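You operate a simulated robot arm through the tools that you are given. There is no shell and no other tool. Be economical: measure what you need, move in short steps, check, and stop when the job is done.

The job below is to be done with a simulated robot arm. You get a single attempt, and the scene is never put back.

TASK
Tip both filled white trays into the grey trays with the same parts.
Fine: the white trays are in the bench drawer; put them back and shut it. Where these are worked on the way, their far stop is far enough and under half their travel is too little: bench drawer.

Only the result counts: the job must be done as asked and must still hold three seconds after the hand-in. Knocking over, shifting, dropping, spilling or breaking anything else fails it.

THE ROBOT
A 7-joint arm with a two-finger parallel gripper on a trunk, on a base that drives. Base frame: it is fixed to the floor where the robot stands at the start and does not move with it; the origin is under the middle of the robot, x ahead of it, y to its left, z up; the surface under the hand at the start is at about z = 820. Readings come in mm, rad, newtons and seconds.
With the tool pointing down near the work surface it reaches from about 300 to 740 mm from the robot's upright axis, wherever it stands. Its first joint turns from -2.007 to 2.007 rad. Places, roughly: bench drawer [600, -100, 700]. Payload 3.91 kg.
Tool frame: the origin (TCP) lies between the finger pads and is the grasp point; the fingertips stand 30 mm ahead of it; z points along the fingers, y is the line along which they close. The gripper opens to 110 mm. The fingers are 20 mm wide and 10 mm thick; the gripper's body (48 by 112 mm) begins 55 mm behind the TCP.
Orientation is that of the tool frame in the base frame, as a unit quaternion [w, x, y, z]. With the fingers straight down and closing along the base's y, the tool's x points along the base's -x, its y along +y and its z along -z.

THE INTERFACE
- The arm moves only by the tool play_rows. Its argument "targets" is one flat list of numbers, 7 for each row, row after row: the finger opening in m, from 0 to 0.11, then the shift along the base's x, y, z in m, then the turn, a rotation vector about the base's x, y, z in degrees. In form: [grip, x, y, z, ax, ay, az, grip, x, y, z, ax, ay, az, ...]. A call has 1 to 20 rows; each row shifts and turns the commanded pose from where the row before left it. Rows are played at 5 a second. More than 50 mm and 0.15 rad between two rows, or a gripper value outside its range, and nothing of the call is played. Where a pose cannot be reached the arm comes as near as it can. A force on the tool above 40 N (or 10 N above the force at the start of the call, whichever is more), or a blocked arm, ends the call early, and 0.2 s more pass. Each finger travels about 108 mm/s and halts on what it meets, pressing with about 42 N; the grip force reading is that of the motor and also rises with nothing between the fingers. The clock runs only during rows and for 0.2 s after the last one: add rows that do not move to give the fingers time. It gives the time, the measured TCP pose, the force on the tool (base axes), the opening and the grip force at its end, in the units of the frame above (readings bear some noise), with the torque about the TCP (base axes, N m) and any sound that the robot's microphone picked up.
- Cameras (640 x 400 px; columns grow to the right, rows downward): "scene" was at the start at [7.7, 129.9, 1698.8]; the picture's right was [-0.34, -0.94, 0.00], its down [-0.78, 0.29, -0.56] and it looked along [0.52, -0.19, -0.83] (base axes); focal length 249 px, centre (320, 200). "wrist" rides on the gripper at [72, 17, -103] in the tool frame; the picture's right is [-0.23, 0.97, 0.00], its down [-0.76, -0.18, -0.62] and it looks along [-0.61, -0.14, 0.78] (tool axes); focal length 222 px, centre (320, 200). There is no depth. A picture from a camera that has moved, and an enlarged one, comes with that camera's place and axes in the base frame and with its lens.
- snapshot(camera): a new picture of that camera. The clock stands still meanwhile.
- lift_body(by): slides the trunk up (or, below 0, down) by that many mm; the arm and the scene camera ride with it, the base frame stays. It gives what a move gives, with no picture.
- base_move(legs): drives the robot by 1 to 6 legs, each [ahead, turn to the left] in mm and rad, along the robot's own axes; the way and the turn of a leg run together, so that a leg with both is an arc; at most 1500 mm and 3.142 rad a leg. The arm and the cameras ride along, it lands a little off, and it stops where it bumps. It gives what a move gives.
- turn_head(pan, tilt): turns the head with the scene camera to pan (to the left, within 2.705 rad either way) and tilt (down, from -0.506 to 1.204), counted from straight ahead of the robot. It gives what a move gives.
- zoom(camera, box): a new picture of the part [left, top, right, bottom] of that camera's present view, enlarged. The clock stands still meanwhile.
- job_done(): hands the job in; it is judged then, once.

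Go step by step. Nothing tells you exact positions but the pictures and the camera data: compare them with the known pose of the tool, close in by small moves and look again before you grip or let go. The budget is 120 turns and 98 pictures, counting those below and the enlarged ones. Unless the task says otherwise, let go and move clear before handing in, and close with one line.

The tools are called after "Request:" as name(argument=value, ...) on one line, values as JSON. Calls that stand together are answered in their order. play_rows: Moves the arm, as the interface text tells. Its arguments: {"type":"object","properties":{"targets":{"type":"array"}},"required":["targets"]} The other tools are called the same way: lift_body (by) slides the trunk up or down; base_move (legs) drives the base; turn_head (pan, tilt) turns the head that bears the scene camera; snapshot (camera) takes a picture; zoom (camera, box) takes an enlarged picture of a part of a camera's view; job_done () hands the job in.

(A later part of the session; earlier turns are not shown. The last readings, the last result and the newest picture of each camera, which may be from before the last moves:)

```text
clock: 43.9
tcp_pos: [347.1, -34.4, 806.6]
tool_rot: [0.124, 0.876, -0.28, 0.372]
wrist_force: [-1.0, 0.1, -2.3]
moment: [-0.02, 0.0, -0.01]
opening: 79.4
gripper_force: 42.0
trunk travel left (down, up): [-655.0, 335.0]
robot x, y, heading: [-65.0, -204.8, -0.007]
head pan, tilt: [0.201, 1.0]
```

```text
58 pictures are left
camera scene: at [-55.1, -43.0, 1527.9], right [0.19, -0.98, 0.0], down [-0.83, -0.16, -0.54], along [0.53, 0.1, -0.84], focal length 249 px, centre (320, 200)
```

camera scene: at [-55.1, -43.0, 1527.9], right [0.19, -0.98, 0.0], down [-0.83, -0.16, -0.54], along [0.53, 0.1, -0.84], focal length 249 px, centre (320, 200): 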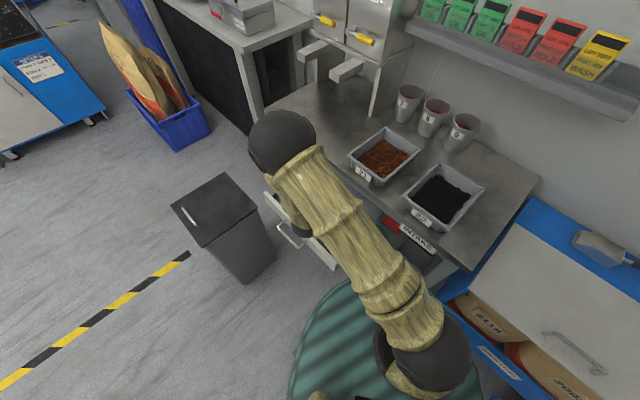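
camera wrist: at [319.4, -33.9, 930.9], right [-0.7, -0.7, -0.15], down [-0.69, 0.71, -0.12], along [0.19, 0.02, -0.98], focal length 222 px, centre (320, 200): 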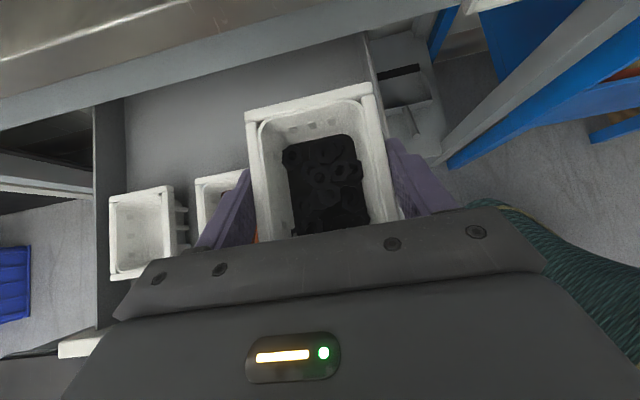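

The tray lifts level with its parts. Grey tray 22 is centred near (444, -339) with its rim around z 890. I'll carry the white tray up and over it at about z 1000.

Request:
play_rows(targets=[0.065, 0, 0, 0.03, 0, 0, 0, 0.065, 0, 0, 0.04, 0, 0, 0, 0.065, 0, 0, 0.04, 0, 0, 0, 0.065, 0, 0, 0.04, 0, 0, 0, 0.065, 0, 0, 0.04, 0, 0, 0, 0.065, 0.0075, -0.0189, 0.01, 0, 0, 0, 0.065, 0.0149, -0.0378, 0, 0, 0, 0, 0.065, 0.0149, -0.0378, 0, 0, 0, 0, 0.065, 0.0149, -0.0378, 0, 0, 0, 0, 0.065, 0.0149, -0.0378, 0, 0, 0, 0, 0.065, 0.0149, -0.0378, 0, 0, 0, 0, 0.065, 0.0149, -0.0378, 0, 0, 0, 0, 0.065, 0.0149, -0.0378, 0, 0, 0, 0, 0.065, 0.0075, -0.0189, 0, 0, 0, 0, 0.065, 0, 0, 0, 0, 0, 0])

Request:
snapshot(camera="wrist")

Request:
snapshot(camera="scene")

```text
clock: 47.1
tcp_pos: [466.3, -336.9, 1003.2]
tool_rot: [0.124, 0.877, -0.279, 0.371]
wrist_force: [0.0, 0.2, -1.9]
moment: [0.01, 0.03, -0.05]
opening: 79.6
gripper_force: 41.6
trunk travel left (down, up): [-655.0, 335.0]
robot x, y, heading: [-64.9, -206.6, -0.016]
head pan, tilt: [0.201, 1.0]
```

```text
57 pictures are left
camera wrist: at [437.2, -335.4, 1127.0], right [-0.7, -0.7, -0.15], down [-0.69, 0.71, -0.12], along [0.19, 0.02, -0.98], focal length 222 px, centre (320, 200)
```

wrist: 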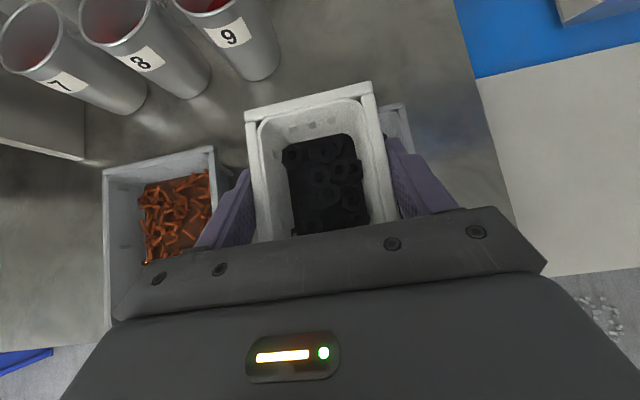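

```text
56 pictures are left
camera scene: at [-54.7, -42.9, 1528.0], right [0.19, -0.98, 0.0], down [-0.83, -0.16, -0.54], along [0.53, 0.1, -0.84], focal length 249 px, centre (320, 200)
```

scene: 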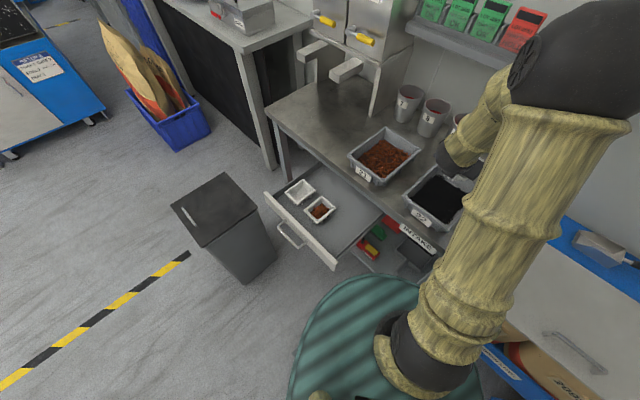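

The white tray is over grey tray 22. I'll start tipping by pitching the tool up to level, which leans the tray back toward me.

Request:
play_rows(targets=[0.065, 0, 0, 0, -4.39, -6.08, 0, 0.065, 0, 0, 0, -4.39, -6.08, 0, 0.065, 0, 0, 0, -4.39, -6.08, 0, 0.065, 0, 0, 0, -4.39, -6.08, 0, 0.065, 0, 0, 0, -4.39, -6.08, 0, 0.065, 0, 0, 0, -4.39, -6.08, 0, 0.065, 0, 0, 0, 0, 0, 0])

Request:
snapshot(camera="wrist")

Request:
snapshot(camera="scene")

```text
clock: 48.7
tcp_pos: [468.2, -337.9, 1004.6]
tool_rot: [0.225, 0.666, -0.214, 0.678]
wrist_force: [0.7, 0.7, -1.7]
moment: [0.03, 0.05, -0.03]
opening: 79.7
gripper_force: 42.2
trunk travel left (down, up): [-655.0, 335.0]
robot x, y, heading: [-69.0, -206.8, -0.009]
head pan, tilt: [0.201, 1.0]
```

```text
55 pictures are left
camera wrist: at [373.4, -288.8, 1075.8], right [-0.57, -0.79, -0.22], down [-0.39, 0.5, -0.78], along [0.72, -0.36, -0.59], focal length 222 px, centre (320, 200)
```

wrist: 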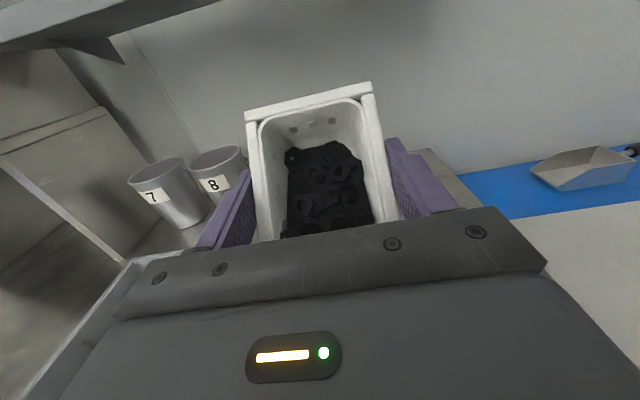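

```text
54 pictures are left
camera scene: at [-54.6, -43.1, 1528.0], right [0.19, -0.98, 0.0], down [-0.83, -0.16, -0.54], along [0.53, 0.1, -0.84], focal length 249 px, centre (320, 200)
```

scene: 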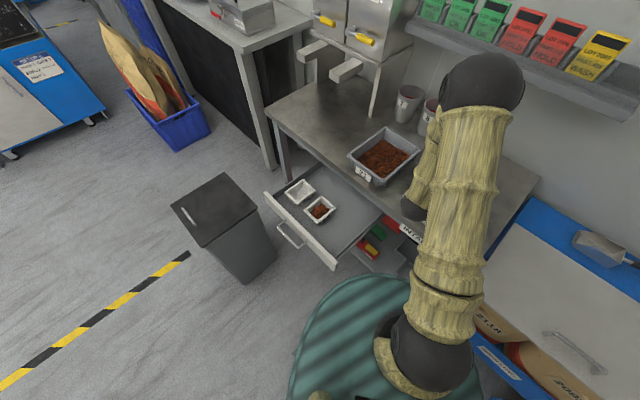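

It's holding well, with the contents still in the tray. Now I'll roll the tray over sideways, shifting slightly left and down so the parts drop in the middle.

Request:
play_rows(targets=[0.065, 0.001, 0.0014, -0.002, 6.46, -4.72, 0.16, 0.065, 0.001, 0.0014, -0.002, 6.46, -4.72, 0.16, 0.065, 0.001, 0.0014, -0.002, 6.46, -4.72, 0.16, 0.065, 0.001, 0.0014, -0.002, 6.46, -4.72, 0.16, 0.065, 0.001, 0.0014, -0.002, 6.46, -4.72, 0.16, 0.065, 0.001, 0.0014, -0.002, 6.46, -4.72, 0.16, 0.065, 0.001, 0.0014, -0.002, 6.46, -4.72, 0.16, 0.065, 0.001, 0.0014, -0.002, 6.46, -4.72, 0.16, 0.065, 0.001, 0.0014, -0.002, 6.46, -4.72, 0.16, 0.065, 0.001, 0.0014, -0.002, 6.46, -4.72, 0.16, 0.065, 0.001, 0.0014, 0, 6.46, -4.72, 0.16, 0.065, 0.001, 0.0014, 0, 6.46, -4.72, 0.16, 0.065, 0, 0, 0, 6.46, -4.72, 0.16, 0.065, 0, 0, 0, 6.46, -4.72, 0.16, 0.065, 0, 0, 0, 0, 0, 0])

Request:
snapshot(camera="wrist")

Request:
snapshot(camera="scene")

```text
clock: 51.9
tcp_pos: [480.7, -321.2, 985.4]
tool_rot: [0.438, -0.194, 0.673, -0.564]
wrist_force: [0.6, -0.1, -0.1]
moment: [0.0, 0.03, 0.0]
opening: 79.1
gripper_force: 41.6
trunk travel left (down, up): [-655.0, 335.0]
robot x, y, heading: [-63.7, -199.8, -0.012]
head pan, tilt: [0.201, 1.0]
```

```text
53 pictures are left
camera wrist: at [361.5, -309.8, 941.3], right [0.35, 0.45, -0.82], down [-0.13, 0.89, 0.43], along [0.93, -0.04, 0.37], focal length 222 px, centre (320, 200)
```

wrist: 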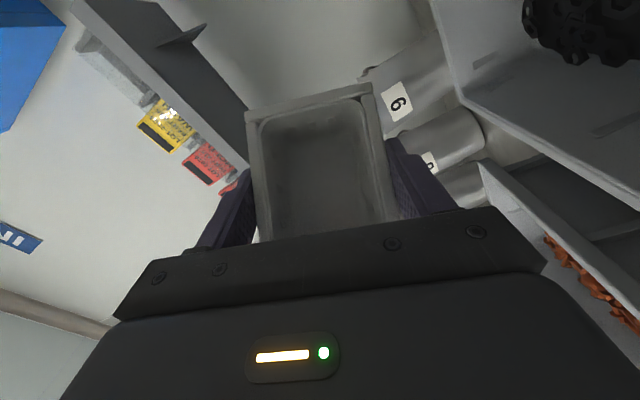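

```text
52 pictures are left
camera scene: at [-54.6, -43.1, 1528.0], right [0.19, -0.98, 0.0], down [-0.83, -0.16, -0.54], along [0.53, 0.1, -0.84], focal length 249 px, centre (320, 200)
```

scene: 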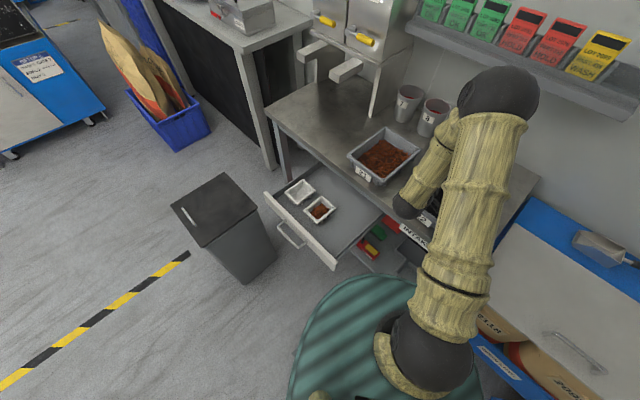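

The tray looks empty and the weight has gone from the wrist. I'll roll and pitch it back the same way, then look down for strays.

Request:
play_rows(targets=[0.065, 0, 0, 0, -6.46, 4.72, -0.16, 0.065, 0, 0, 0, -6.46, 4.72, -0.16, 0.065, -0.001, -0.0014, 0, -6.46, 4.72, -0.16, 0.065, -0.001, -0.0014, 0, -6.46, 4.72, -0.16, 0.065, -0.001, -0.0014, 0.002, -6.46, 4.72, -0.16, 0.065, -0.001, -0.0014, 0.002, -6.46, 4.72, -0.16, 0.065, -0.001, -0.0014, 0.002, -6.46, 4.72, -0.16, 0.065, -0.001, -0.0014, 0.002, -6.46, 4.72, -0.16, 0.065, -0.001, -0.0014, 0.002, -6.46, 4.72, -0.16, 0.065, -0.001, -0.0014, 0.002, -6.46, 4.72, -0.16, 0.065, -0.001, -0.0014, 0.002, -6.46, 4.72, -0.16, 0.065, -0.001, -0.0014, 0.002, -6.46, 4.72, -0.16, 0.065, -0.001, -0.0014, 0.002, -6.46, 4.72, -0.16, 0.065, -0.001, -0.0014, 0.002, -6.46, 4.72, -0.16, 0.065, 0, 0, 0, 0, 0, 0])

Request:
play_rows(targets=[0.065, 0, 0, 0, 4.39, 6.08, 0, 0.065, 0, 0, 0, 4.39, 6.08, 0, 0.065, 0, 0, 0, 4.39, 6.08, 0, 0.065, 0, 0, 0, 4.39, 6.08, 0, 0.065, 0, 0, 0, 4.39, 6.08, 0, 0.065, 0, 0, 0, 4.39, 6.08, 0, 0.065, -0.0149, 0.0378, 0, 0, 0, 0, 0.065, -0.0149, 0.0378, 0, 0, 0, 0, 0.065, -0.0149, 0.0378, 0, 0, 0, 0, 0.065, -0.0149, 0.0378, 0, 0, 0, 0, 0.065, -0.0149, 0.0378, 0, 0, 0, 0, 0.065, -0.0149, 0.0378, 0, 0, 0, 0, 0.065, -0.0149, 0.0378, 0, 0, 0, 0, 0.065, -0.0149, 0.0378, 0, 0, 0, 0, 0.065, 0, 0, 0, 0, 0, 0])

Request:
snapshot(camera="scene")

Request:
snapshot(camera="wrist")

```text
clock: 55.1
tcp_pos: [468.3, -337.9, 1005.9]
tool_rot: [0.224, 0.667, -0.213, 0.678]
wrist_force: [0.3, 0.0, -0.1]
moment: [0.03, 0.01, 0.01]
opening: 79.2
gripper_force: 41.8
trunk travel left (down, up): [-655.0, 335.0]
robot x, y, heading: [-62.5, -206.6, -0.009]
head pan, tilt: [0.201, 1.0]
```

```text
clock: 58.3
tcp_pos: [347.1, -35.8, 1004.7]
tool_rot: [0.126, 0.876, -0.281, 0.372]
wrist_force: [0.3, -0.1, -0.4]
moment: [0.02, 0.0, 0.03]
opening: 79.1
gripper_force: 41.9
trunk travel left (down, up): [-655.0, 335.0]
robot x, y, heading: [-65.1, -206.2, -0.012]
head pan, tilt: [0.201, 1.0]
```

```text
51 pictures are left
camera scene: at [-54.8, -43.3, 1528.0], right [0.19, -0.98, 0.0], down [-0.83, -0.16, -0.54], along [0.53, 0.1, -0.84], focal length 249 px, centre (320, 200)
```

scene: 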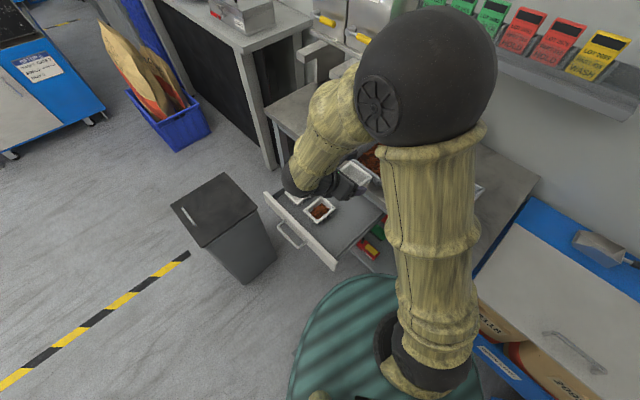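

```text
50 pictures are left
camera wrist: at [317.7, -34.9, 1129.1], right [-0.7, -0.7, -0.15], down [-0.69, 0.71, -0.12], along [0.19, 0.02, -0.98], focal length 222 px, centre (320, 200)
```

wrist: 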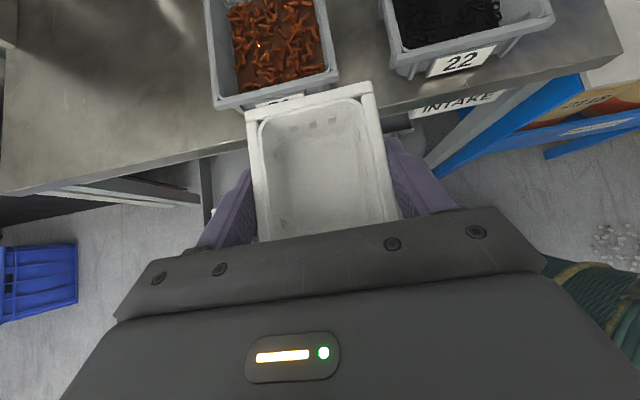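

The tray is empty and I see no strays on the bench. I'll lower it back into its own spot in the drawer.

Request:
play_rows(targets=[0.065, 0, 0, -0.03, 0, 0, 0, 0.065, 0, 0, -0.048, 0, 0, 0, 0.065, 0, 0, -0.048, 0, 0, 0, 0.065, 0, 0, -0.048, 0, 0, 0, 0.065, 0.001, 0, -0.048, 0, 0, 0, 0.065, 0, 0, -0.03, 0, 0, 0, 0.065, 0, 0, 0, 0, 0, 0])

Request:
snapshot(camera="wrist")

```text
clock: 59.9
tcp_pos: [350.3, -32.2, 754.9]
tool_rot: [0.124, 0.876, -0.279, 0.372]
wrist_force: [-0.1, -0.3, 0.0]
moment: [0.02, 0.01, -0.01]
opening: 78.8
gripper_force: 42.3
trunk travel left (down, up): [-655.0, 335.0]
robot x, y, heading: [-62.4, -206.3, -0.008]
head pan, tilt: [0.201, 1.0]
```

```text
49 pictures are left
camera wrist: at [321.3, -31.9, 878.2], right [-0.7, -0.7, -0.15], down [-0.69, 0.71, -0.12], along [0.19, 0.02, -0.98], focal length 222 px, centre (320, 200)
```

wrist: 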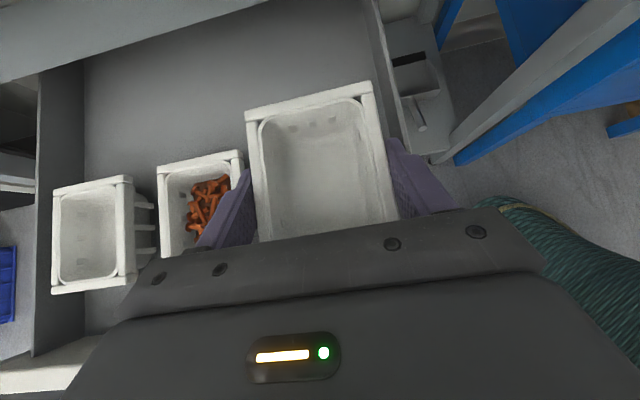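

It's well lined up. I'll set it down the last 50 mm, slowly at the end, and release with a narrow opening.

Request:
play_rows(targets=[0.065, 0, 0, -0.02, 0, 0, 0, 0.065, -0.0005, -0.0005, -0.018, 0, 0, 0, 0.065, 0, 0, -0.006, 0, 0, 0, 0.065, 0, 0, -0.004, 0, 0, 0, 0.065, 0, 0, 0, 0, 0, 0])

Request:
snapshot(camera="wrist")

```text
clock: 61.1
tcp_pos: [350.4, -34.7, 706.0]
tool_rot: [0.125, 0.876, -0.28, 0.372]
wrist_force: [0.4, -1.4, -0.3]
moment: [-0.03, -0.02, 0.02]
opening: 79.0
gripper_force: 42.3
trunk travel left (down, up): [-655.0, 335.0]
robot x, y, heading: [-65.4, -204.1, -0.01]
head pan, tilt: [0.201, 1.0]
```

```text
48 pictures are left
camera wrist: at [320.3, -33.3, 831.1], right [-0.7, -0.7, -0.15], down [-0.69, 0.71, -0.12], along [0.19, 0.02, -0.98], focal length 222 px, centre (320, 200)
```

wrist: 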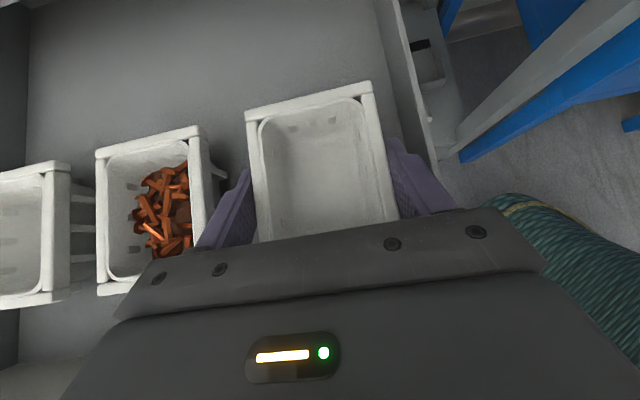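

Just about down. I'll lower the last 2 mm, release, rise, and move over to the copper tray.

Request:
play_rows(targets=[0.065, 0, 0, -0.002, 0, 0, 0, 0.065, 0, 0, 0, 0, 0, 0, 0.086, 0, 0, 0, 0, 0, 0, 0.086, 0, 0, 0, 0, 0, 0, 0.086, 0, 0, 0.02, 0, 0, 0, 0.086, 0, 0, 0.03, 0, 0, 0, 0.094, 0.0227, 0.0317, 0, 0, 0, 0, 0.094, 0.0227, 0.0317, 0, 0, 0, 0, 0.094, 0.0227, 0.0317, 0, 0, 0, 0, 0.094, 0, 0, 0, 0, 0, 0])

Request:
snapshot(camera="wrist")

Request:
zoom(camera="wrist", box=[220, 80, 440, 230])

```text
clock: 63.3
tcp_pos: [416.9, 59.2, 747.8]
tool_rot: [0.125, 0.876, -0.28, 0.372]
wrist_force: [-1.2, -0.4, 0.0]
moment: [0.01, 0.02, 0.0]
opening: 94.3
gripper_force: 0.2
trunk travel left (down, up): [-655.0, 335.0]
robot x, y, heading: [-66.1, -206.5, -0.009]
head pan, tilt: [0.201, 1.0]
```

```text
47 pictures are left
camera wrist: at [387.0, 60.9, 873.4], right [-0.7, -0.7, -0.15], down [-0.69, 0.71, -0.12], along [0.19, 0.02, -0.98], focal length 222 px, centre (320, 200)
```

wrist: 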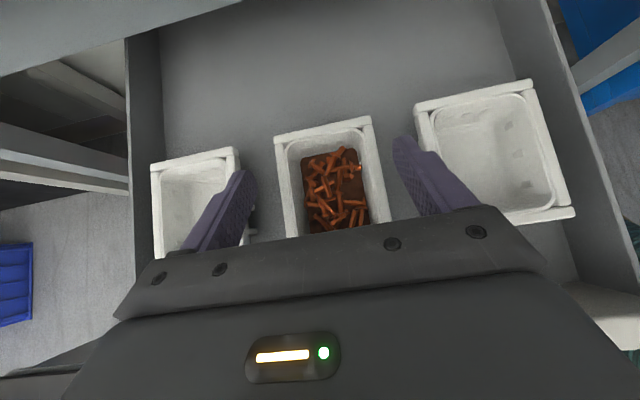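

```text
2.67 times, centred on (330, 155) of wrist
camera zoom: at [387.0, 60.9, 873.4], right [-0.7, -0.7, -0.15], down [-0.69, 0.71, -0.12], along [0.19, 0.02, -0.98], focal length 592 px, centre (293, 320)
```

zoom: 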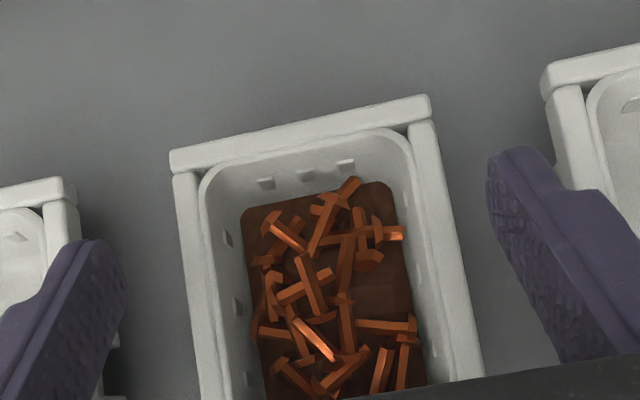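

The empty tray sits back in place, and the gripper is centred over the copper tray. I'll descend and grip it.

Request:
play_rows(targets=[0.092, 0, 0, -0.015, 0, 0, 0, 0.09, 0, 0, -0.015, 0, 0, 0, 0.09, 0, 0, -0.012, 0, 0, 0, 0.09, 0, 0, 0, 0, 0, 0, 0.084, 0, 0, 0, 0, 0, 0, 0.078, 0, 0, 0, 0, 0, 0, 0.07, 0, 0, 0, 0, 0, 0, 0.07, 0, 0, 0, 0, 0, 0, 0.07, 0, 0, 0, 0, 0, 0])

Request:
snapshot(camera="wrist")

```text
clock: 65.3
tcp_pos: [417.5, 59.2, 709.5]
tool_rot: [0.124, 0.876, -0.28, 0.372]
wrist_force: [1.5, -0.4, -0.3]
moment: [-0.01, -0.05, -0.01]
opening: 79.6
gripper_force: 42.1
trunk travel left (down, up): [-655.0, 335.0]
robot x, y, heading: [-64.9, -207.4, -0.014]
head pan, tilt: [0.201, 1.0]
```

```text
45 pictures are left
camera wrist: at [388.0, 60.3, 833.8], right [-0.7, -0.7, -0.15], down [-0.69, 0.71, -0.12], along [0.19, 0.02, -0.98], focal length 222 px, centre (320, 200)
```

wrist: 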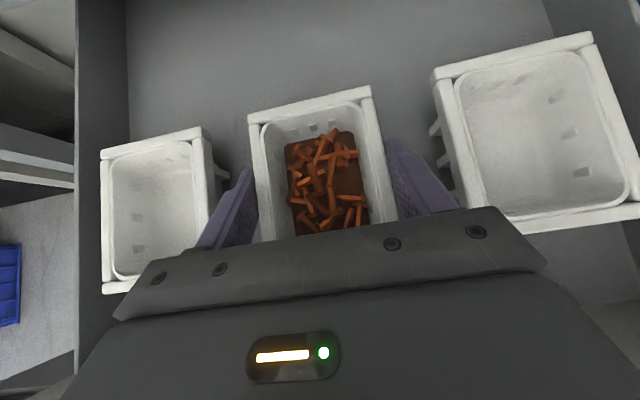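

The copper tray is gripped. I'll lift it, carry it over grey tray 21, centred near (576, -147), and look.

Request:
play_rows(targets=[0.065, 0, 0, 0.008, 0, 0, 0, 0.065, 0, 0, 0.012, 0, 0, 0, 0.065, 0, 0, 0.02, 0, 0, 0, 0.065, 0, 0, 0.03, 0, 0, 0, 0.065, 0, 0, 0.045, 0, 0, 0, 0.065, 0, 0, 0.045, 0, 0, 0, 0.065, 0, 0, 0.045, 0, 0, 0, 0.065, 0, 0, 0.045, 0, 0, 0, 0.065, 0, 0, 0.03, 0, 0, 0, 0.065, 0.0128, -0.0145, 0.015, 0, 0, 0, 0.065, 0.0256, -0.0291, 0, 0, 0, 0, 0.065, 0.0256, -0.0291, 0, 0, 0, 0, 0.065, 0.0256, -0.0291, 0, 0, 0, 0, 0.065, 0.0256, -0.0291, 0, 0, 0, 0, 0.065, 0.0256, -0.0291, 0, 0, 0, 0, 0.065, 0.0256, -0.0291, 0, 0, 0, 0, 0.065, 0.0128, -0.0145, 0, 0, 0, 0, 0.065, 0, 0, 0, 0, 0, 0])

Request:
snapshot(camera="wrist")

Request:
snapshot(camera="scene")

```text
clock: 69.1
tcp_pos: [593.8, -145.4, 1007.7]
tool_rot: [0.124, 0.877, -0.279, 0.372]
wrist_force: [-0.5, 0.5, -2.5]
moment: [0.04, 0.02, -0.03]
opening: 79.7
gripper_force: 42.0
trunk travel left (down, up): [-655.0, 335.0]
robot x, y, heading: [-63.6, -205.2, -0.011]
head pan, tilt: [0.201, 1.0]
```

```text
44 pictures are left
camera wrist: at [566.2, -144.9, 1131.6], right [-0.7, -0.7, -0.15], down [-0.69, 0.71, -0.12], along [0.19, 0.02, -0.98], focal length 222 px, centre (320, 200)
```

wrist: 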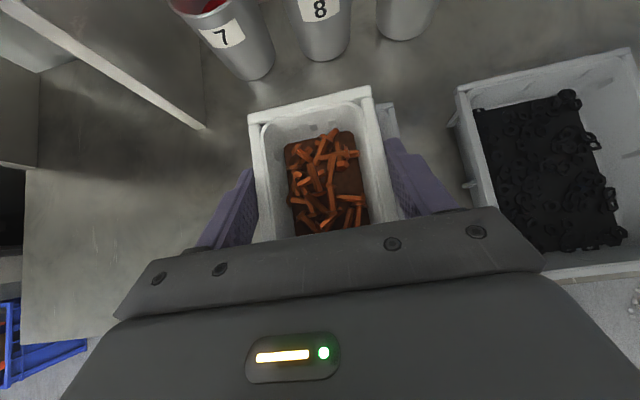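

```text
43 pictures are left
camera scene: at [-54.7, -43.5, 1527.9], right [0.19, -0.98, 0.0], down [-0.83, -0.16, -0.54], along [0.53, 0.1, -0.84], focal length 249 px, centre (320, 200)
```

scene: 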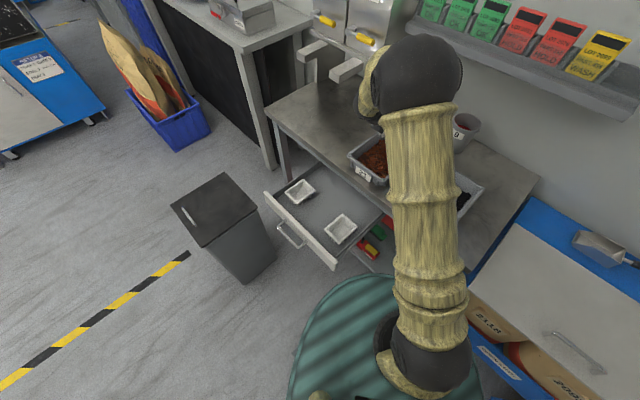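

All nuts are inside tray 22, and the copper tray is over tray 21. I'll tip it in the same two stages.

Request:
play_rows(targets=[0.065, 0, 0, 0, -4.39, -6.08, 0, 0.065, 0, 0, 0, -4.39, -6.08, 0, 0.065, 0, 0, 0, -4.39, -6.08, 0, 0.065, 0, 0, 0, -4.39, -6.08, 0, 0.065, 0, 0, 0, -4.39, -6.08, 0, 0.065, 0, 0, 0, -4.39, -6.08, 0, 0.065, 0, 0, 0, 0, 0, 0])

Request:
snapshot(camera="wrist")

```text
clock: 70.7
tcp_pos: [596.2, -144.4, 1006.2]
tool_rot: [0.224, 0.666, -0.214, 0.678]
wrist_force: [-0.1, -0.4, -2.1]
moment: [0.03, 0.06, 0.0]
opening: 79.6
gripper_force: 42.2
trunk travel left (down, up): [-655.0, 335.0]
robot x, y, heading: [-67.2, -206.9, -0.016]
head pan, tilt: [0.201, 1.0]
```

```text
42 pictures are left
camera wrist: at [501.5, -96.2, 1076.5], right [-0.57, -0.79, -0.22], down [-0.39, 0.5, -0.78], along [0.72, -0.36, -0.59], focal length 222 px, centre (320, 200)
```

wrist: 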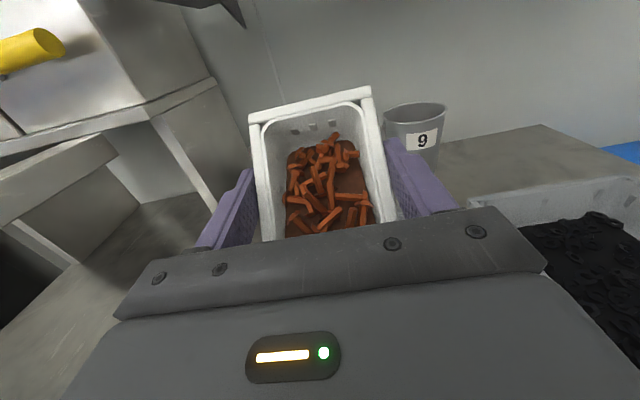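

The clips are still in the tray at this lean. Now I'll roll it over tray 21.

Request:
play_rows(targets=[0.065, 0.001, 0.0014, -0.002, 6.46, -4.72, 0.16, 0.065, 0.001, 0.0014, -0.002, 6.46, -4.72, 0.16, 0.065, 0.001, 0.0014, -0.002, 6.46, -4.72, 0.16, 0.065, 0.001, 0.0014, -0.002, 6.46, -4.72, 0.16, 0.065, 0.001, 0.0014, -0.002, 6.46, -4.72, 0.16, 0.065, 0.001, 0.0014, -0.002, 6.46, -4.72, 0.16, 0.065, 0.001, 0.0014, -0.002, 6.46, -4.72, 0.16, 0.065, 0.001, 0.0014, -0.002, 6.46, -4.72, 0.16, 0.065, 0.001, 0.0014, -0.002, 6.46, -4.72, 0.16, 0.065, 0.001, 0.0014, -0.002, 6.46, -4.72, 0.16, 0.065, 0.001, 0.0014, 0, 6.46, -4.72, 0.16, 0.065, 0.001, 0.0014, 0, 6.46, -4.72, 0.16, 0.065, 0, 0, 0, 6.46, -4.72, 0.16, 0.065, 0, 0, 0, 6.46, -4.72, 0.16, 0.065, 0, 0, 0, 0, 0, 0])

Request:
snapshot(camera="wrist")

Request:
zoom(camera="scene", box=[280, 80, 520, 260])

```text
clock: 73.9
tcp_pos: [608.8, -126.5, 985.8]
tool_rot: [0.437, -0.194, 0.673, -0.564]
wrist_force: [0.4, -0.5, -0.2]
moment: [-0.01, 0.03, 0.02]
opening: 78.8
gripper_force: 42.0
trunk travel left (down, up): [-655.0, 335.0]
robot x, y, heading: [-65.6, -207.9, -0.013]
head pan, tilt: [0.201, 1.0]
```

```text
41 pictures are left
camera wrist: at [489.4, -115.9, 942.2], right [0.35, 0.45, -0.82], down [-0.13, 0.89, 0.43], along [0.93, -0.04, 0.37], focal length 222 px, centre (320, 200)
```

wrist: 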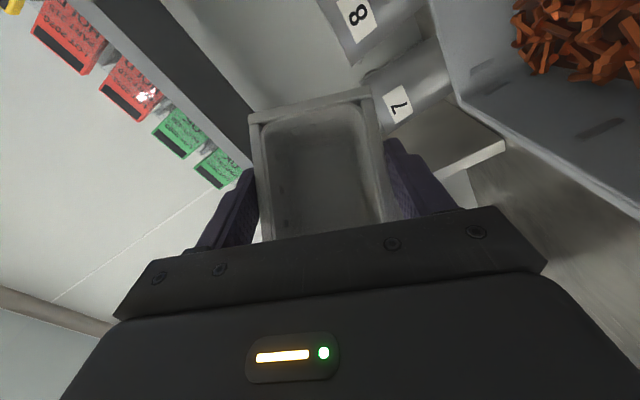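

```text
2.22 times, centred on (400, 170) of scene
camera zoom: at [-55.0, -43.8, 1528.0], right [0.19, -0.98, 0.0], down [-0.83, -0.16, -0.54], along [0.53, 0.1, -0.84], focal length 553 px, centre (142, 267)
```

zoom: 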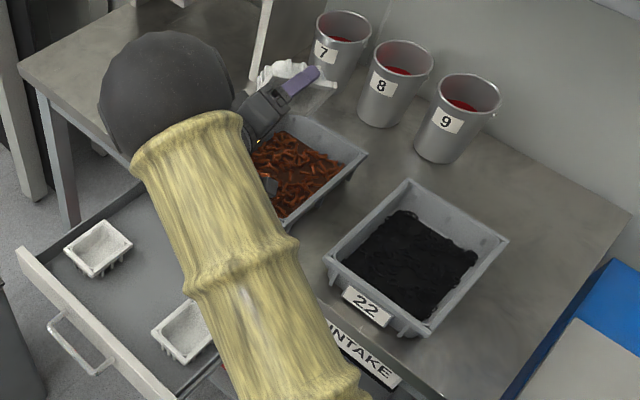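

Empty again, and everything has landed in the grey trays. I'll reverse the tip and bring the tray back over the drawer.

Request:
play_rows(targets=[0.065, 0, 0, 0, -6.46, 4.72, -0.16, 0.065, 0, 0, 0, -6.46, 4.72, -0.16, 0.065, -0.001, -0.0014, 0, -6.46, 4.72, -0.16, 0.065, -0.001, -0.0014, 0, -6.46, 4.72, -0.16, 0.065, -0.001, -0.0014, 0.002, -6.46, 4.72, -0.16, 0.065, -0.001, -0.0014, 0.002, -6.46, 4.72, -0.16, 0.065, -0.001, -0.0014, 0.002, -6.46, 4.72, -0.16, 0.065, -0.001, -0.0014, 0.002, -6.46, 4.72, -0.16, 0.065, -0.001, -0.0014, 0.002, -6.46, 4.72, -0.16, 0.065, -0.001, -0.0014, 0.002, -6.46, 4.72, -0.16, 0.065, -0.001, -0.0014, 0.002, -6.46, 4.72, -0.16, 0.065, -0.001, -0.0014, 0.002, -6.46, 4.72, -0.16, 0.065, -0.001, -0.0014, 0.002, -6.46, 4.72, -0.16, 0.065, -0.001, -0.0014, 0.002, -6.46, 4.72, -0.16, 0.065, 0, 0, 0, 0, 0, 0])

Request:
play_rows(targets=[0.065, 0, 0, 0, 4.39, 6.08, 0, 0.065, 0, 0, 0, 4.39, 6.08, 0, 0.065, 0, 0, 0, 4.39, 6.08, 0, 0.065, 0, 0, 0, 4.39, 6.08, 0, 0.065, 0, 0, 0, 4.39, 6.08, 0, 0.065, 0, 0, 0, 4.39, 6.08, 0, 0.065, -0.0256, 0.0291, 0, 0, 0, 0, 0.065, -0.0256, 0.0291, 0, 0, 0, 0, 0.065, -0.0256, 0.0291, 0, 0, 0, 0, 0.065, -0.0256, 0.0291, 0, 0, 0, 0, 0.065, -0.0256, 0.0291, 0, 0, 0, 0, 0.065, -0.0256, 0.0291, 0, 0, 0, 0, 0.065, -0.0256, 0.0291, 0, 0, 0, 0, 0.065, 0, 0, 0, 0, 0, 0])

Request:
snapshot(camera="wrist")

```text
clock: 77.1
tcp_pos: [595.7, -142.6, 1007.3]
tool_rot: [0.224, 0.667, -0.213, 0.678]
wrist_force: [-0.5, -0.3, -1.0]
moment: [0.01, 0.03, 0.01]
opening: 79.1
gripper_force: 41.8
trunk travel left (down, up): [-655.0, 335.0]
robot x, y, heading: [-64.2, -206.2, -0.011]
head pan, tilt: [0.201, 1.0]
```

```text
clock: 80.1
tcp_pos: [418.9, 60.8, 1005.9]
tool_rot: [0.125, 0.876, -0.28, 0.372]
wrist_force: [0.0, -0.2, -1.1]
moment: [-0.01, 0.03, 0.02]
opening: 79.0
gripper_force: 42.0
trunk travel left (down, up): [-655.0, 335.0]
robot x, y, heading: [-65.8, -208.4, -0.01]
head pan, tilt: [0.201, 1.0]
```

```text
39 pictures are left
camera wrist: at [389.5, 62.5, 1131.6], right [-0.7, -0.7, -0.15], down [-0.69, 0.71, -0.12], along [0.19, 0.02, -0.98], focal length 222 px, centre (320, 200)
```

wrist: 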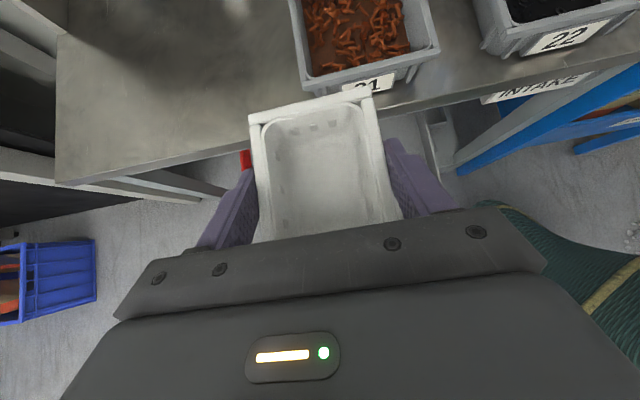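

The tray is empty and level. I'll lower it toward its place.

Request:
play_rows(targets=[0.065, 0, 0, -0.03, 0, 0, 0, 0.065, 0, 0, -0.048, 0, 0, 0, 0.065, 0, 0, -0.048, 0, 0, 0, 0.065, 0, 0, -0.048, 0, 0, 0, 0.065, 0, 0, -0.046, 0, 0, 0, 0.065, 0, 0, -0.03, 0, 0, 0, 0.065, 0, 0, 0, 0, 0, 0])

Request:
snapshot(camera="wrist")

```text
clock: 81.7
tcp_pos: [417.6, 59.9, 755.2]
tool_rot: [0.124, 0.876, -0.28, 0.372]
wrist_force: [-0.2, -0.7, -0.4]
moment: [0.03, -0.03, 0.01]
opening: 79.1
gripper_force: 41.9
trunk travel left (down, up): [-655.0, 335.0]
robot x, y, heading: [-65.8, -208.3, -0.013]
head pan, tilt: [0.201, 1.0]
```

```text
38 pictures are left
camera wrist: at [389.1, 61.0, 879.7], right [-0.7, -0.7, -0.15], down [-0.69, 0.71, -0.12], along [0.19, 0.02, -0.98], focal length 222 px, centre (320, 200)
```

wrist: 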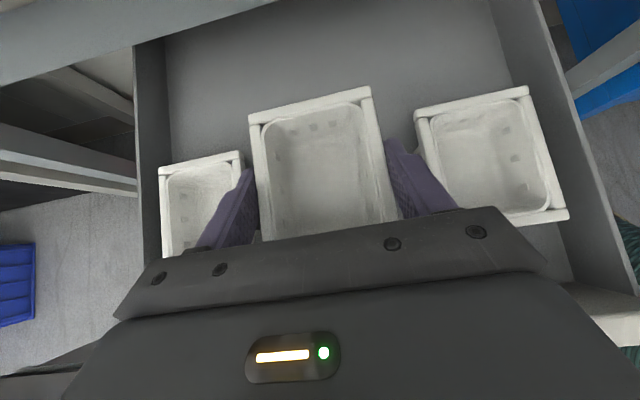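

I'm directly above its spot between the other two. I'll set it down, release and rise clear.

Request:
play_rows(targets=[0.065, 0, 0, -0.02, 0, 0, 0, 0.065, 0, 0, -0.016, 0, 0, 0, 0.065, 0, 0, -0.006, 0, 0, 0, 0.065, 0, 0, -0.004, 0, 0, 0, 0.065, 0, 0, -0.0015, 0, 0, 0, 0.065, 0, 0, 0, 0, 0, 0, 0.082, 0, 0, 0, 0, 0, 0, 0.09, 0, 0, 0, 0, 0, 0, 0.09, 0, 0, 0.02, 0, 0, 0, 0.09, 0, 0, 0.04, 0, 0, 0, 0.09, 0, 0, 0.048, 0, 0, 0, 0.09, 0, 0, 0.048, 0, 0, 0])

Request:
snapshot(camera="wrist")

```text
clock: 84.3
tcp_pos: [419.1, 59.0, 863.4]
tool_rot: [0.124, 0.877, -0.279, 0.372]
wrist_force: [0.8, 0.0, -0.1]
moment: [0.01, 0.01, 0.02]
opening: 90.0
gripper_force: 0.0
trunk travel left (down, up): [-655.0, 335.0]
robot x, y, heading: [-64.6, -204.4, -0.013]
head pan, tilt: [0.201, 1.0]
```

```text
37 pictures are left
camera wrist: at [390.0, 60.0, 988.0], right [-0.7, -0.7, -0.15], down [-0.69, 0.71, -0.12], along [0.19, 0.02, -0.98], focal length 222 px, centre (320, 200)
```

wrist: 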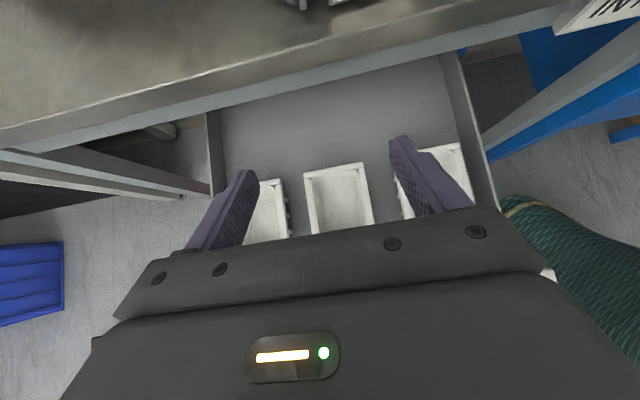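

All three white trays are back in the drawer. Now I'll retrace the move to the handle, rolling the tool back for a handle grip.

Request:
play_rows(targets=[0.09, 0, 0, 0.02, -2.48, -3.44, 0, 0.09, 0, 0, 0.02, -2.48, -3.44, 0, 0.08, -0.017, 0.0115, 0.0023, 5.33, -3.87, -4.9, 0.06, -0.017, 0.0115, 0.0023, 5.33, -3.87, -4.9, 0.04, -0.017, 0.0115, 0.0023, 5.33, -3.87, -4.9, 0.035, -0.017, 0.0115, 0.0023, 5.33, -3.87, -4.9, 0.035, -0.017, 0.0115, 0.0023, 5.33, -3.87, -4.9, 0.035, -0.017, 0.0115, 0.0023, 5.33, -3.87, -4.9, 0.035, -0.017, 0.0115, 0.0023, 5.33, -3.87, -4.9, 0.035, -0.017, 0.0115, 0.0023, 5.33, -3.87, -4.9, 0.035, -0.017, 0.0115, 0.0023, 5.33, -3.87, -4.9, 0.035, -0.017, 0.0115, 0.0023, 5.33, -3.87, -4.9, 0.035, -0.017, 0.0115, 0.0023, 5.33, -3.87, -4.9, 0.035, 0, 0, 0, 0, 0, 0])

Request:
snapshot(camera="scene")

Request:
snapshot(camera="wrist")

```text
clock: 87.3
tcp_pos: [230.6, 189.2, 930.5]
tool_rot: [0.195, -0.403, 0.798, -0.404]
wrist_force: [0.5, 0.2, 0.4]
moment: [0.01, 0.03, 0.0]
opening: 34.9
gripper_force: 0.1
trunk travel left (down, up): [-655.0, 335.0]
robot x, y, heading: [-66.6, -205.6, -0.01]
head pan, tilt: [0.201, 1.0]
```

```text
36 pictures are left
camera scene: at [-55.3, -44.1, 1528.0], right [0.19, -0.98, 0.0], down [-0.83, -0.16, -0.54], along [0.53, 0.1, -0.84], focal length 249 px, centre (320, 200)
```

scene: 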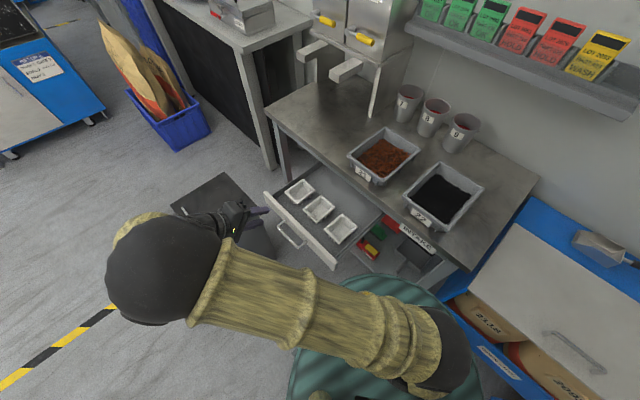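

```text
35 pictures are left
camera wrist: at [113.5, 186.5, 980.9], right [-0.34, 0.52, -0.78], down [0.15, 0.85, 0.5], along [0.93, 0.05, -0.36], focal length 222 px, centre (320, 200)
```

wrist: 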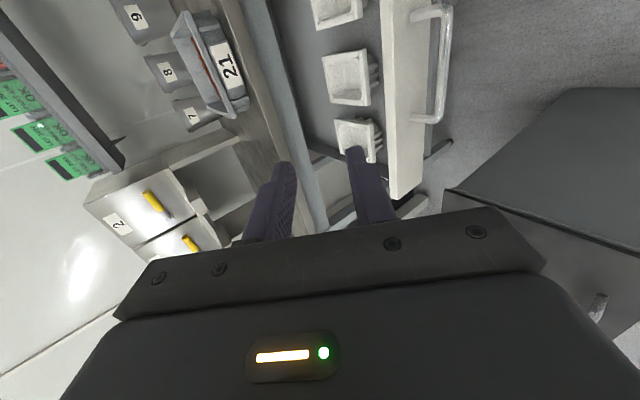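

The view matches my earlier retreat. I'll descend to just in front of the handle and check.

Request:
play_rows(targets=[0.035, 0.001, 0, -0.049, 0, 0, 0, 0.035, 0.001, 0, -0.049, 0, 0, 0, 0.035, 0.001, 0, -0.049, 0, 0, 0, 0.035, 0.001, -0.001, -0.048, 0, 0, 0, 0.035, 0, 0, 0, 0, 0, 0])

Request:
snapshot(camera="wrist")

```text
clock: 88.5
tcp_pos: [235.6, 185.8, 733.6]
tool_rot: [0.194, -0.403, 0.798, -0.403]
wrist_force: [0.2, -0.1, -0.1]
moment: [0.0, 0.0, -0.01]
opening: 34.9
gripper_force: 0.0
trunk travel left (down, up): [-655.0, 335.0]
robot x, y, heading: [-66.8, -209.0, -0.005]
head pan, tilt: [0.201, 1.0]
```

```text
34 pictures are left
camera wrist: at [117.6, 184.2, 783.6], right [-0.34, 0.52, -0.78], down [0.15, 0.85, 0.5], along [0.93, 0.06, -0.37], focal length 222 px, centre (320, 200)
```

wrist: 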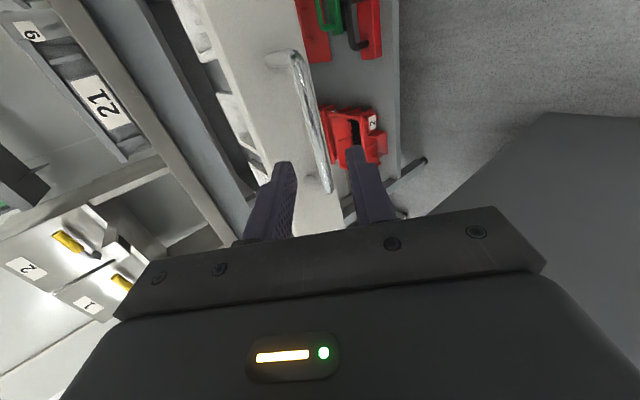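

The bar lies in line between the fingers. I'll advance along the same line as before and close on it.

Request:
play_rows(targets=[0.035, 0.0173, -0.0125, -0.016, 0, 0, 0, 0.035, 0.0173, -0.0125, -0.016, 0, 0, 0, 0.035, 0.0163, -0.0115, -0.0155, 0, 0, 0, 0.03, 0, 0, 0, 0, 0, 0, 0.0, 0, 0, 0, 0, 0, 0, 0.0, 0, 0, 0, 0, 0, 0, 0.0, 0, 0, 0, 0, 0, 0])

Request:
snapshot(camera="wrist")

```text
clock: 90.1
tcp_pos: [285.1, 147.0, 690.0]
tool_rot: [0.195, -0.403, 0.797, -0.405]
wrist_force: [4.2, 2.6, 22.8]
moment: [-0.72, 0.35, -1.03]
opening: 11.8
gripper_force: 44.8
trunk travel left (down, up): [-655.0, 335.0]
robot x, y, heading: [-66.5, -205.4, -0.012]
head pan, tilt: [0.201, 1.0]
```

```text
33 pictures are left
camera wrist: at [167.4, 145.4, 739.8], right [-0.34, 0.52, -0.78], down [0.15, 0.85, 0.5], along [0.93, 0.05, -0.36], focal length 222 px, centre (320, 200)
```

wrist: 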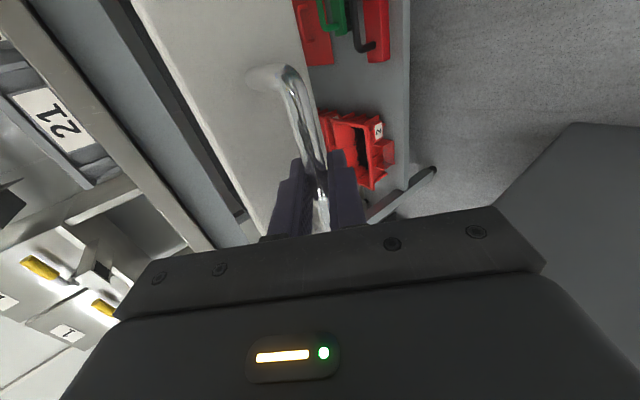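

The handle is gripped again. I'll push the drawer in smoothly.

Request:
play_rows(targets=[0, 0.004, -0.0029, 0.002, 0, 0, 0, 0, 0.0081, -0.0059, 0, 0, 0, 0, 0, 0.0122, -0.0088, 0, 0, 0, 0, 0, 0.0122, -0.0088, 0, 0, 0, 0, 0, 0.0122, -0.0088, 0, 0, 0, 0, 0, 0.0122, -0.0088, 0, 0, 0, 0, 0, 0.0122, -0.0088, 0, 0, 0, 0, 0, 0.0122, -0.0088, 0, 0, 0, 0, 0, 0.0122, -0.0088, 0, 0, 0, 0, 0, 0.0122, -0.0088, 0, 0, 0, 0, 0, 0.0122, -0.0088, 0, 0, 0, 0, 0, 0.0122, -0.0088, 0, 0, 0, 0, 0, 0.0122, -0.0088, 0, 0, 0, 0, 0, 0.0122, -0.0088, 0, 0, 0, 0, 0, 0.0122, -0.0088, 0, 0, 0, 0])

Request:
snapshot(camera="wrist")

```text
clock: 93.3
tcp_pos: [456.3, 25.4, 690.0]
tool_rot: [0.193, -0.404, 0.798, -0.402]
wrist_force: [-11.1, -16.6, -6.1]
moment: [0.46, -0.1, 0.29]
opening: 11.8
gripper_force: 45.5
trunk travel left (down, up): [-655.0, 335.0]
robot x, y, heading: [-62.7, -205.3, -0.013]
head pan, tilt: [0.201, 1.0]
```

```text
32 pictures are left
camera wrist: at [338.2, 22.8, 740.1], right [-0.34, 0.52, -0.78], down [0.15, 0.85, 0.5], along [0.93, 0.05, -0.37], focal length 222 px, centre (320, 200)
```

wrist: 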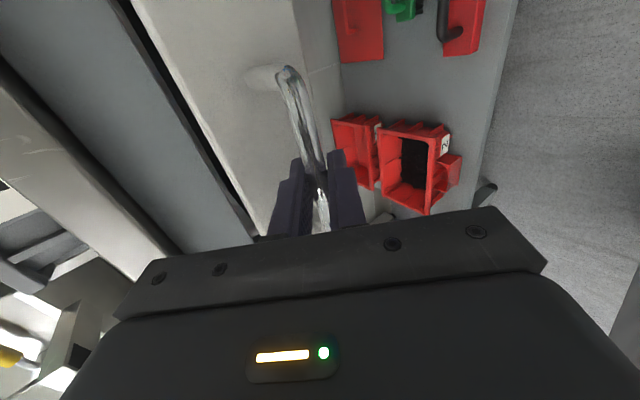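

About 41 mm to go. I'll ease off the slight side load and finish slowly until it seats.

Request:
play_rows(targets=[0, 0.0076, -0.0078, 0, 0, 0, 0, 0, 0.0081, -0.0059, 0, 0, 0, 0, 0, 0.0081, -0.0059, 0, 0, 0, 0, 0, 0.0057, -0.0041, 0, 0, 0, 0, 0, 0.0041, -0.0029, 0, 0, 0, 0, 0, 0.0024, -0.0018, 0, 0, 0, 0, 0, 0.0024, -0.0018, 0, 0, 0, 0, 0, 0.0024, -0.0018, 0, 0, 0, 0])

Request:
zoom(camera="scene", box=[260, 120, 420, 260])

Request:
snapshot(camera="wrist")

```text
clock: 94.8
tcp_pos: [486.0, 2.7, 690.8]
tool_rot: [0.193, -0.405, 0.799, -0.401]
wrist_force: [-16.4, 2.8, 11.4]
moment: [-0.05, 0.16, -0.69]
opening: 11.7
gripper_force: 45.3
trunk travel left (down, up): [-655.0, 335.0]
robot x, y, heading: [-67.1, -204.7, -0.013]
head pan, tilt: [0.201, 1.0]
stopped in row 7: the force on the tool passed its limit at 45 N (the readings are from after the stop); the commanded pose is now the measured one
```

```text
2.86 times, centred on (340, 190) of scene
camera zoom: at [-57.8, -44.6, 1528.5], right [0.19, -0.98, 0.0], down [-0.82, -0.16, -0.54], along [0.53, 0.1, -0.84], focal length 711 px, centre (263, 229)
```

zoom: 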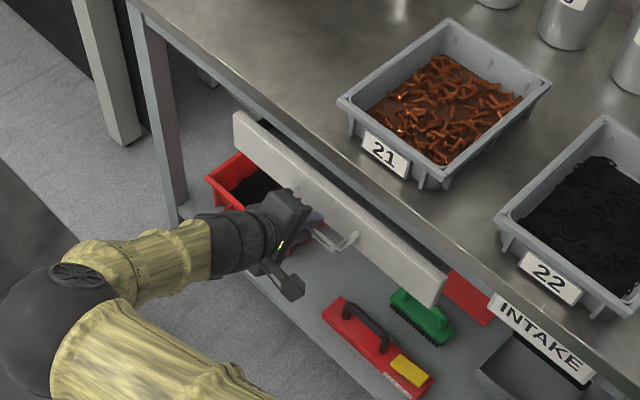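

```text
30 pictures are left
camera wrist: at [369.2, 0.4, 740.4], right [-0.34, 0.52, -0.78], down [0.15, 0.85, 0.5], along [0.93, 0.06, -0.37], focal length 222 px, centre (320, 200)
```

wrist: 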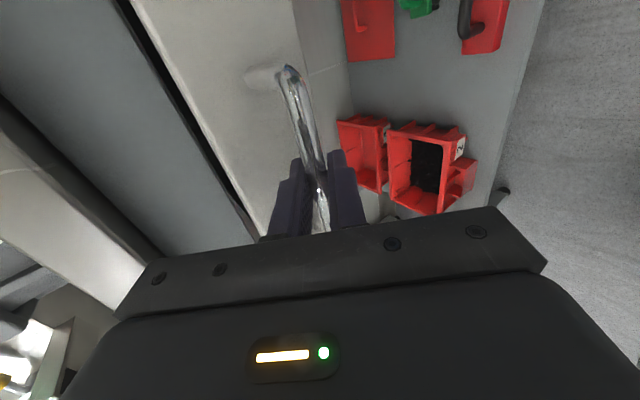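

It stopped against resistance within a few millimetres of the original closed position. I'll push gently once more to be sure it's fully seated.

Request:
play_rows(targets=[0, 0.0024, -0.0018, 0, 0, 0, 0, 0, 0.0024, -0.0018, 0, 0, 0, 0, 0, 0.0024, -0.0018, 0, 0, 0, 0, 0, 0.0024, -0.0018, 0, 0, 0, 0, 0, 0.0024, -0.0018, 0, 0, 0, 0, 0, 0.0024, -0.0018, 0, 0, 0, 0])

Request:
zoom(camera="wrist", box=[100, 0, 340, 240])

```text
clock: 95.2
tcp_pos: [487.1, 3.1, 690.2]
tool_rot: [0.193, -0.405, 0.798, -0.402]
wrist_force: [-22.3, 3.0, 18.9]
moment: [-0.08, 0.1, -0.58]
opening: 11.9
gripper_force: 45.1
trunk travel left (down, up): [-655.0, 335.0]
robot x, y, heading: [-68.4, -205.3, -0.007]
head pan, tilt: [0.201, 1.0]
stopped in row 2: the force on the tool passed its limit at 42 N (the readings are from after the stop); the commanded pose is now the measured one
```

```text
1.67 times, centred on (220, 120) of wrist
camera zoom: at [369.5, 0.4, 740.4], right [-0.34, 0.52, -0.78], down [0.15, 0.85, 0.5], along [0.93, 0.06, -0.37], focal length 370 px, centre (487, 333)
```

zoom: 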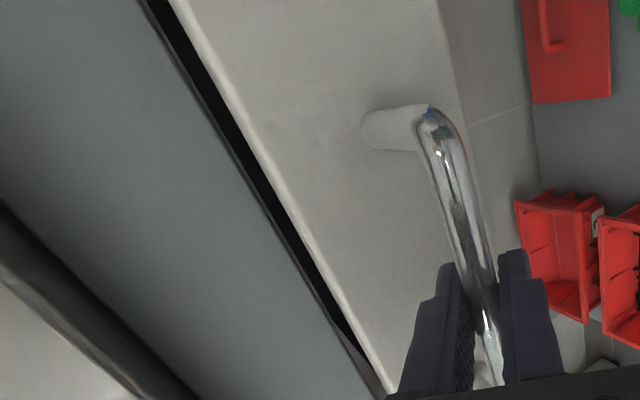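

It's firm against the stop. I'll let go, back out and compare with the drawer's original look.

Request:
play_rows(targets=[0.0, -0.0016, 0.0012, 0, 0, 0, 0, 0.035, 0, 0, 0, 0, 0, 0, 0.035, 0, 0, 0, 0, 0, 0, 0.035, -0.019, 0.014, 0.0175, 0, 0, 0, 0.035, -0.019, 0.014, 0.0175, 0, 0, 0, 0.035, -0.019, 0.014, 0.0175, 0, 0, 0, 0.035, -0.01, 0.007, 0.03, 0, 0, 0, 0.035, -0.01, 0.007, 0.03, 0, 0, 0])

Request:
zoom(camera="scene", box=[240, 130, 400, 290])

Request:
zoom(camera="scene", box=[320, 80, 520, 240])

```text
clock: 97.0
tcp_pos: [411.7, 59.6, 800.8]
tool_rot: [0.191, -0.407, 0.798, -0.401]
wrist_force: [0.0, 0.6, 0.6]
moment: [0.0, 0.0, 0.02]
opening: 34.8
gripper_force: 0.1
trunk travel left (down, up): [-655.0, 335.0]
robot x, y, heading: [-67.4, -208.3, -0.012]
head pan, tilt: [0.201, 1.0]
```

```text
2.50 times, centred on (320, 210) of scene
camera zoom: at [-55.5, -44.5, 1527.9], right [0.19, -0.98, 0.0], down [-0.83, -0.16, -0.54], along [0.53, 0.1, -0.84], focal length 622 px, centre (320, 175)
```

zoom: 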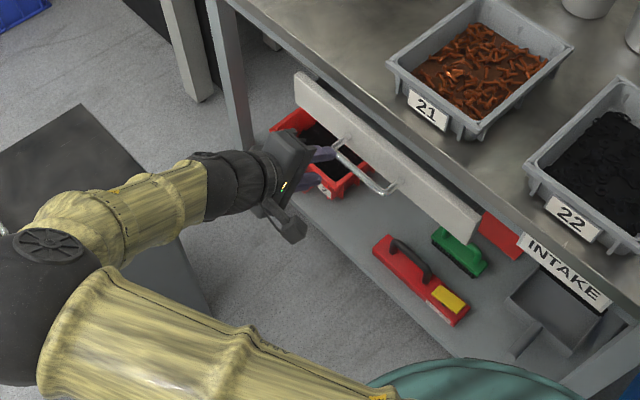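

```text
2.50 times, centred on (420, 160) of scene
camera zoom: at [-55.5, -44.5, 1527.9], right [0.19, -0.98, 0.0], down [-0.83, -0.16, -0.54], along [0.53, 0.1, -0.84], focal length 622 px, centre (70, 300)
```

zoom: 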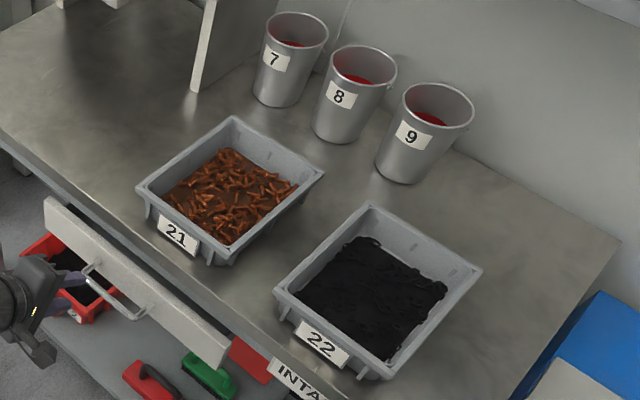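

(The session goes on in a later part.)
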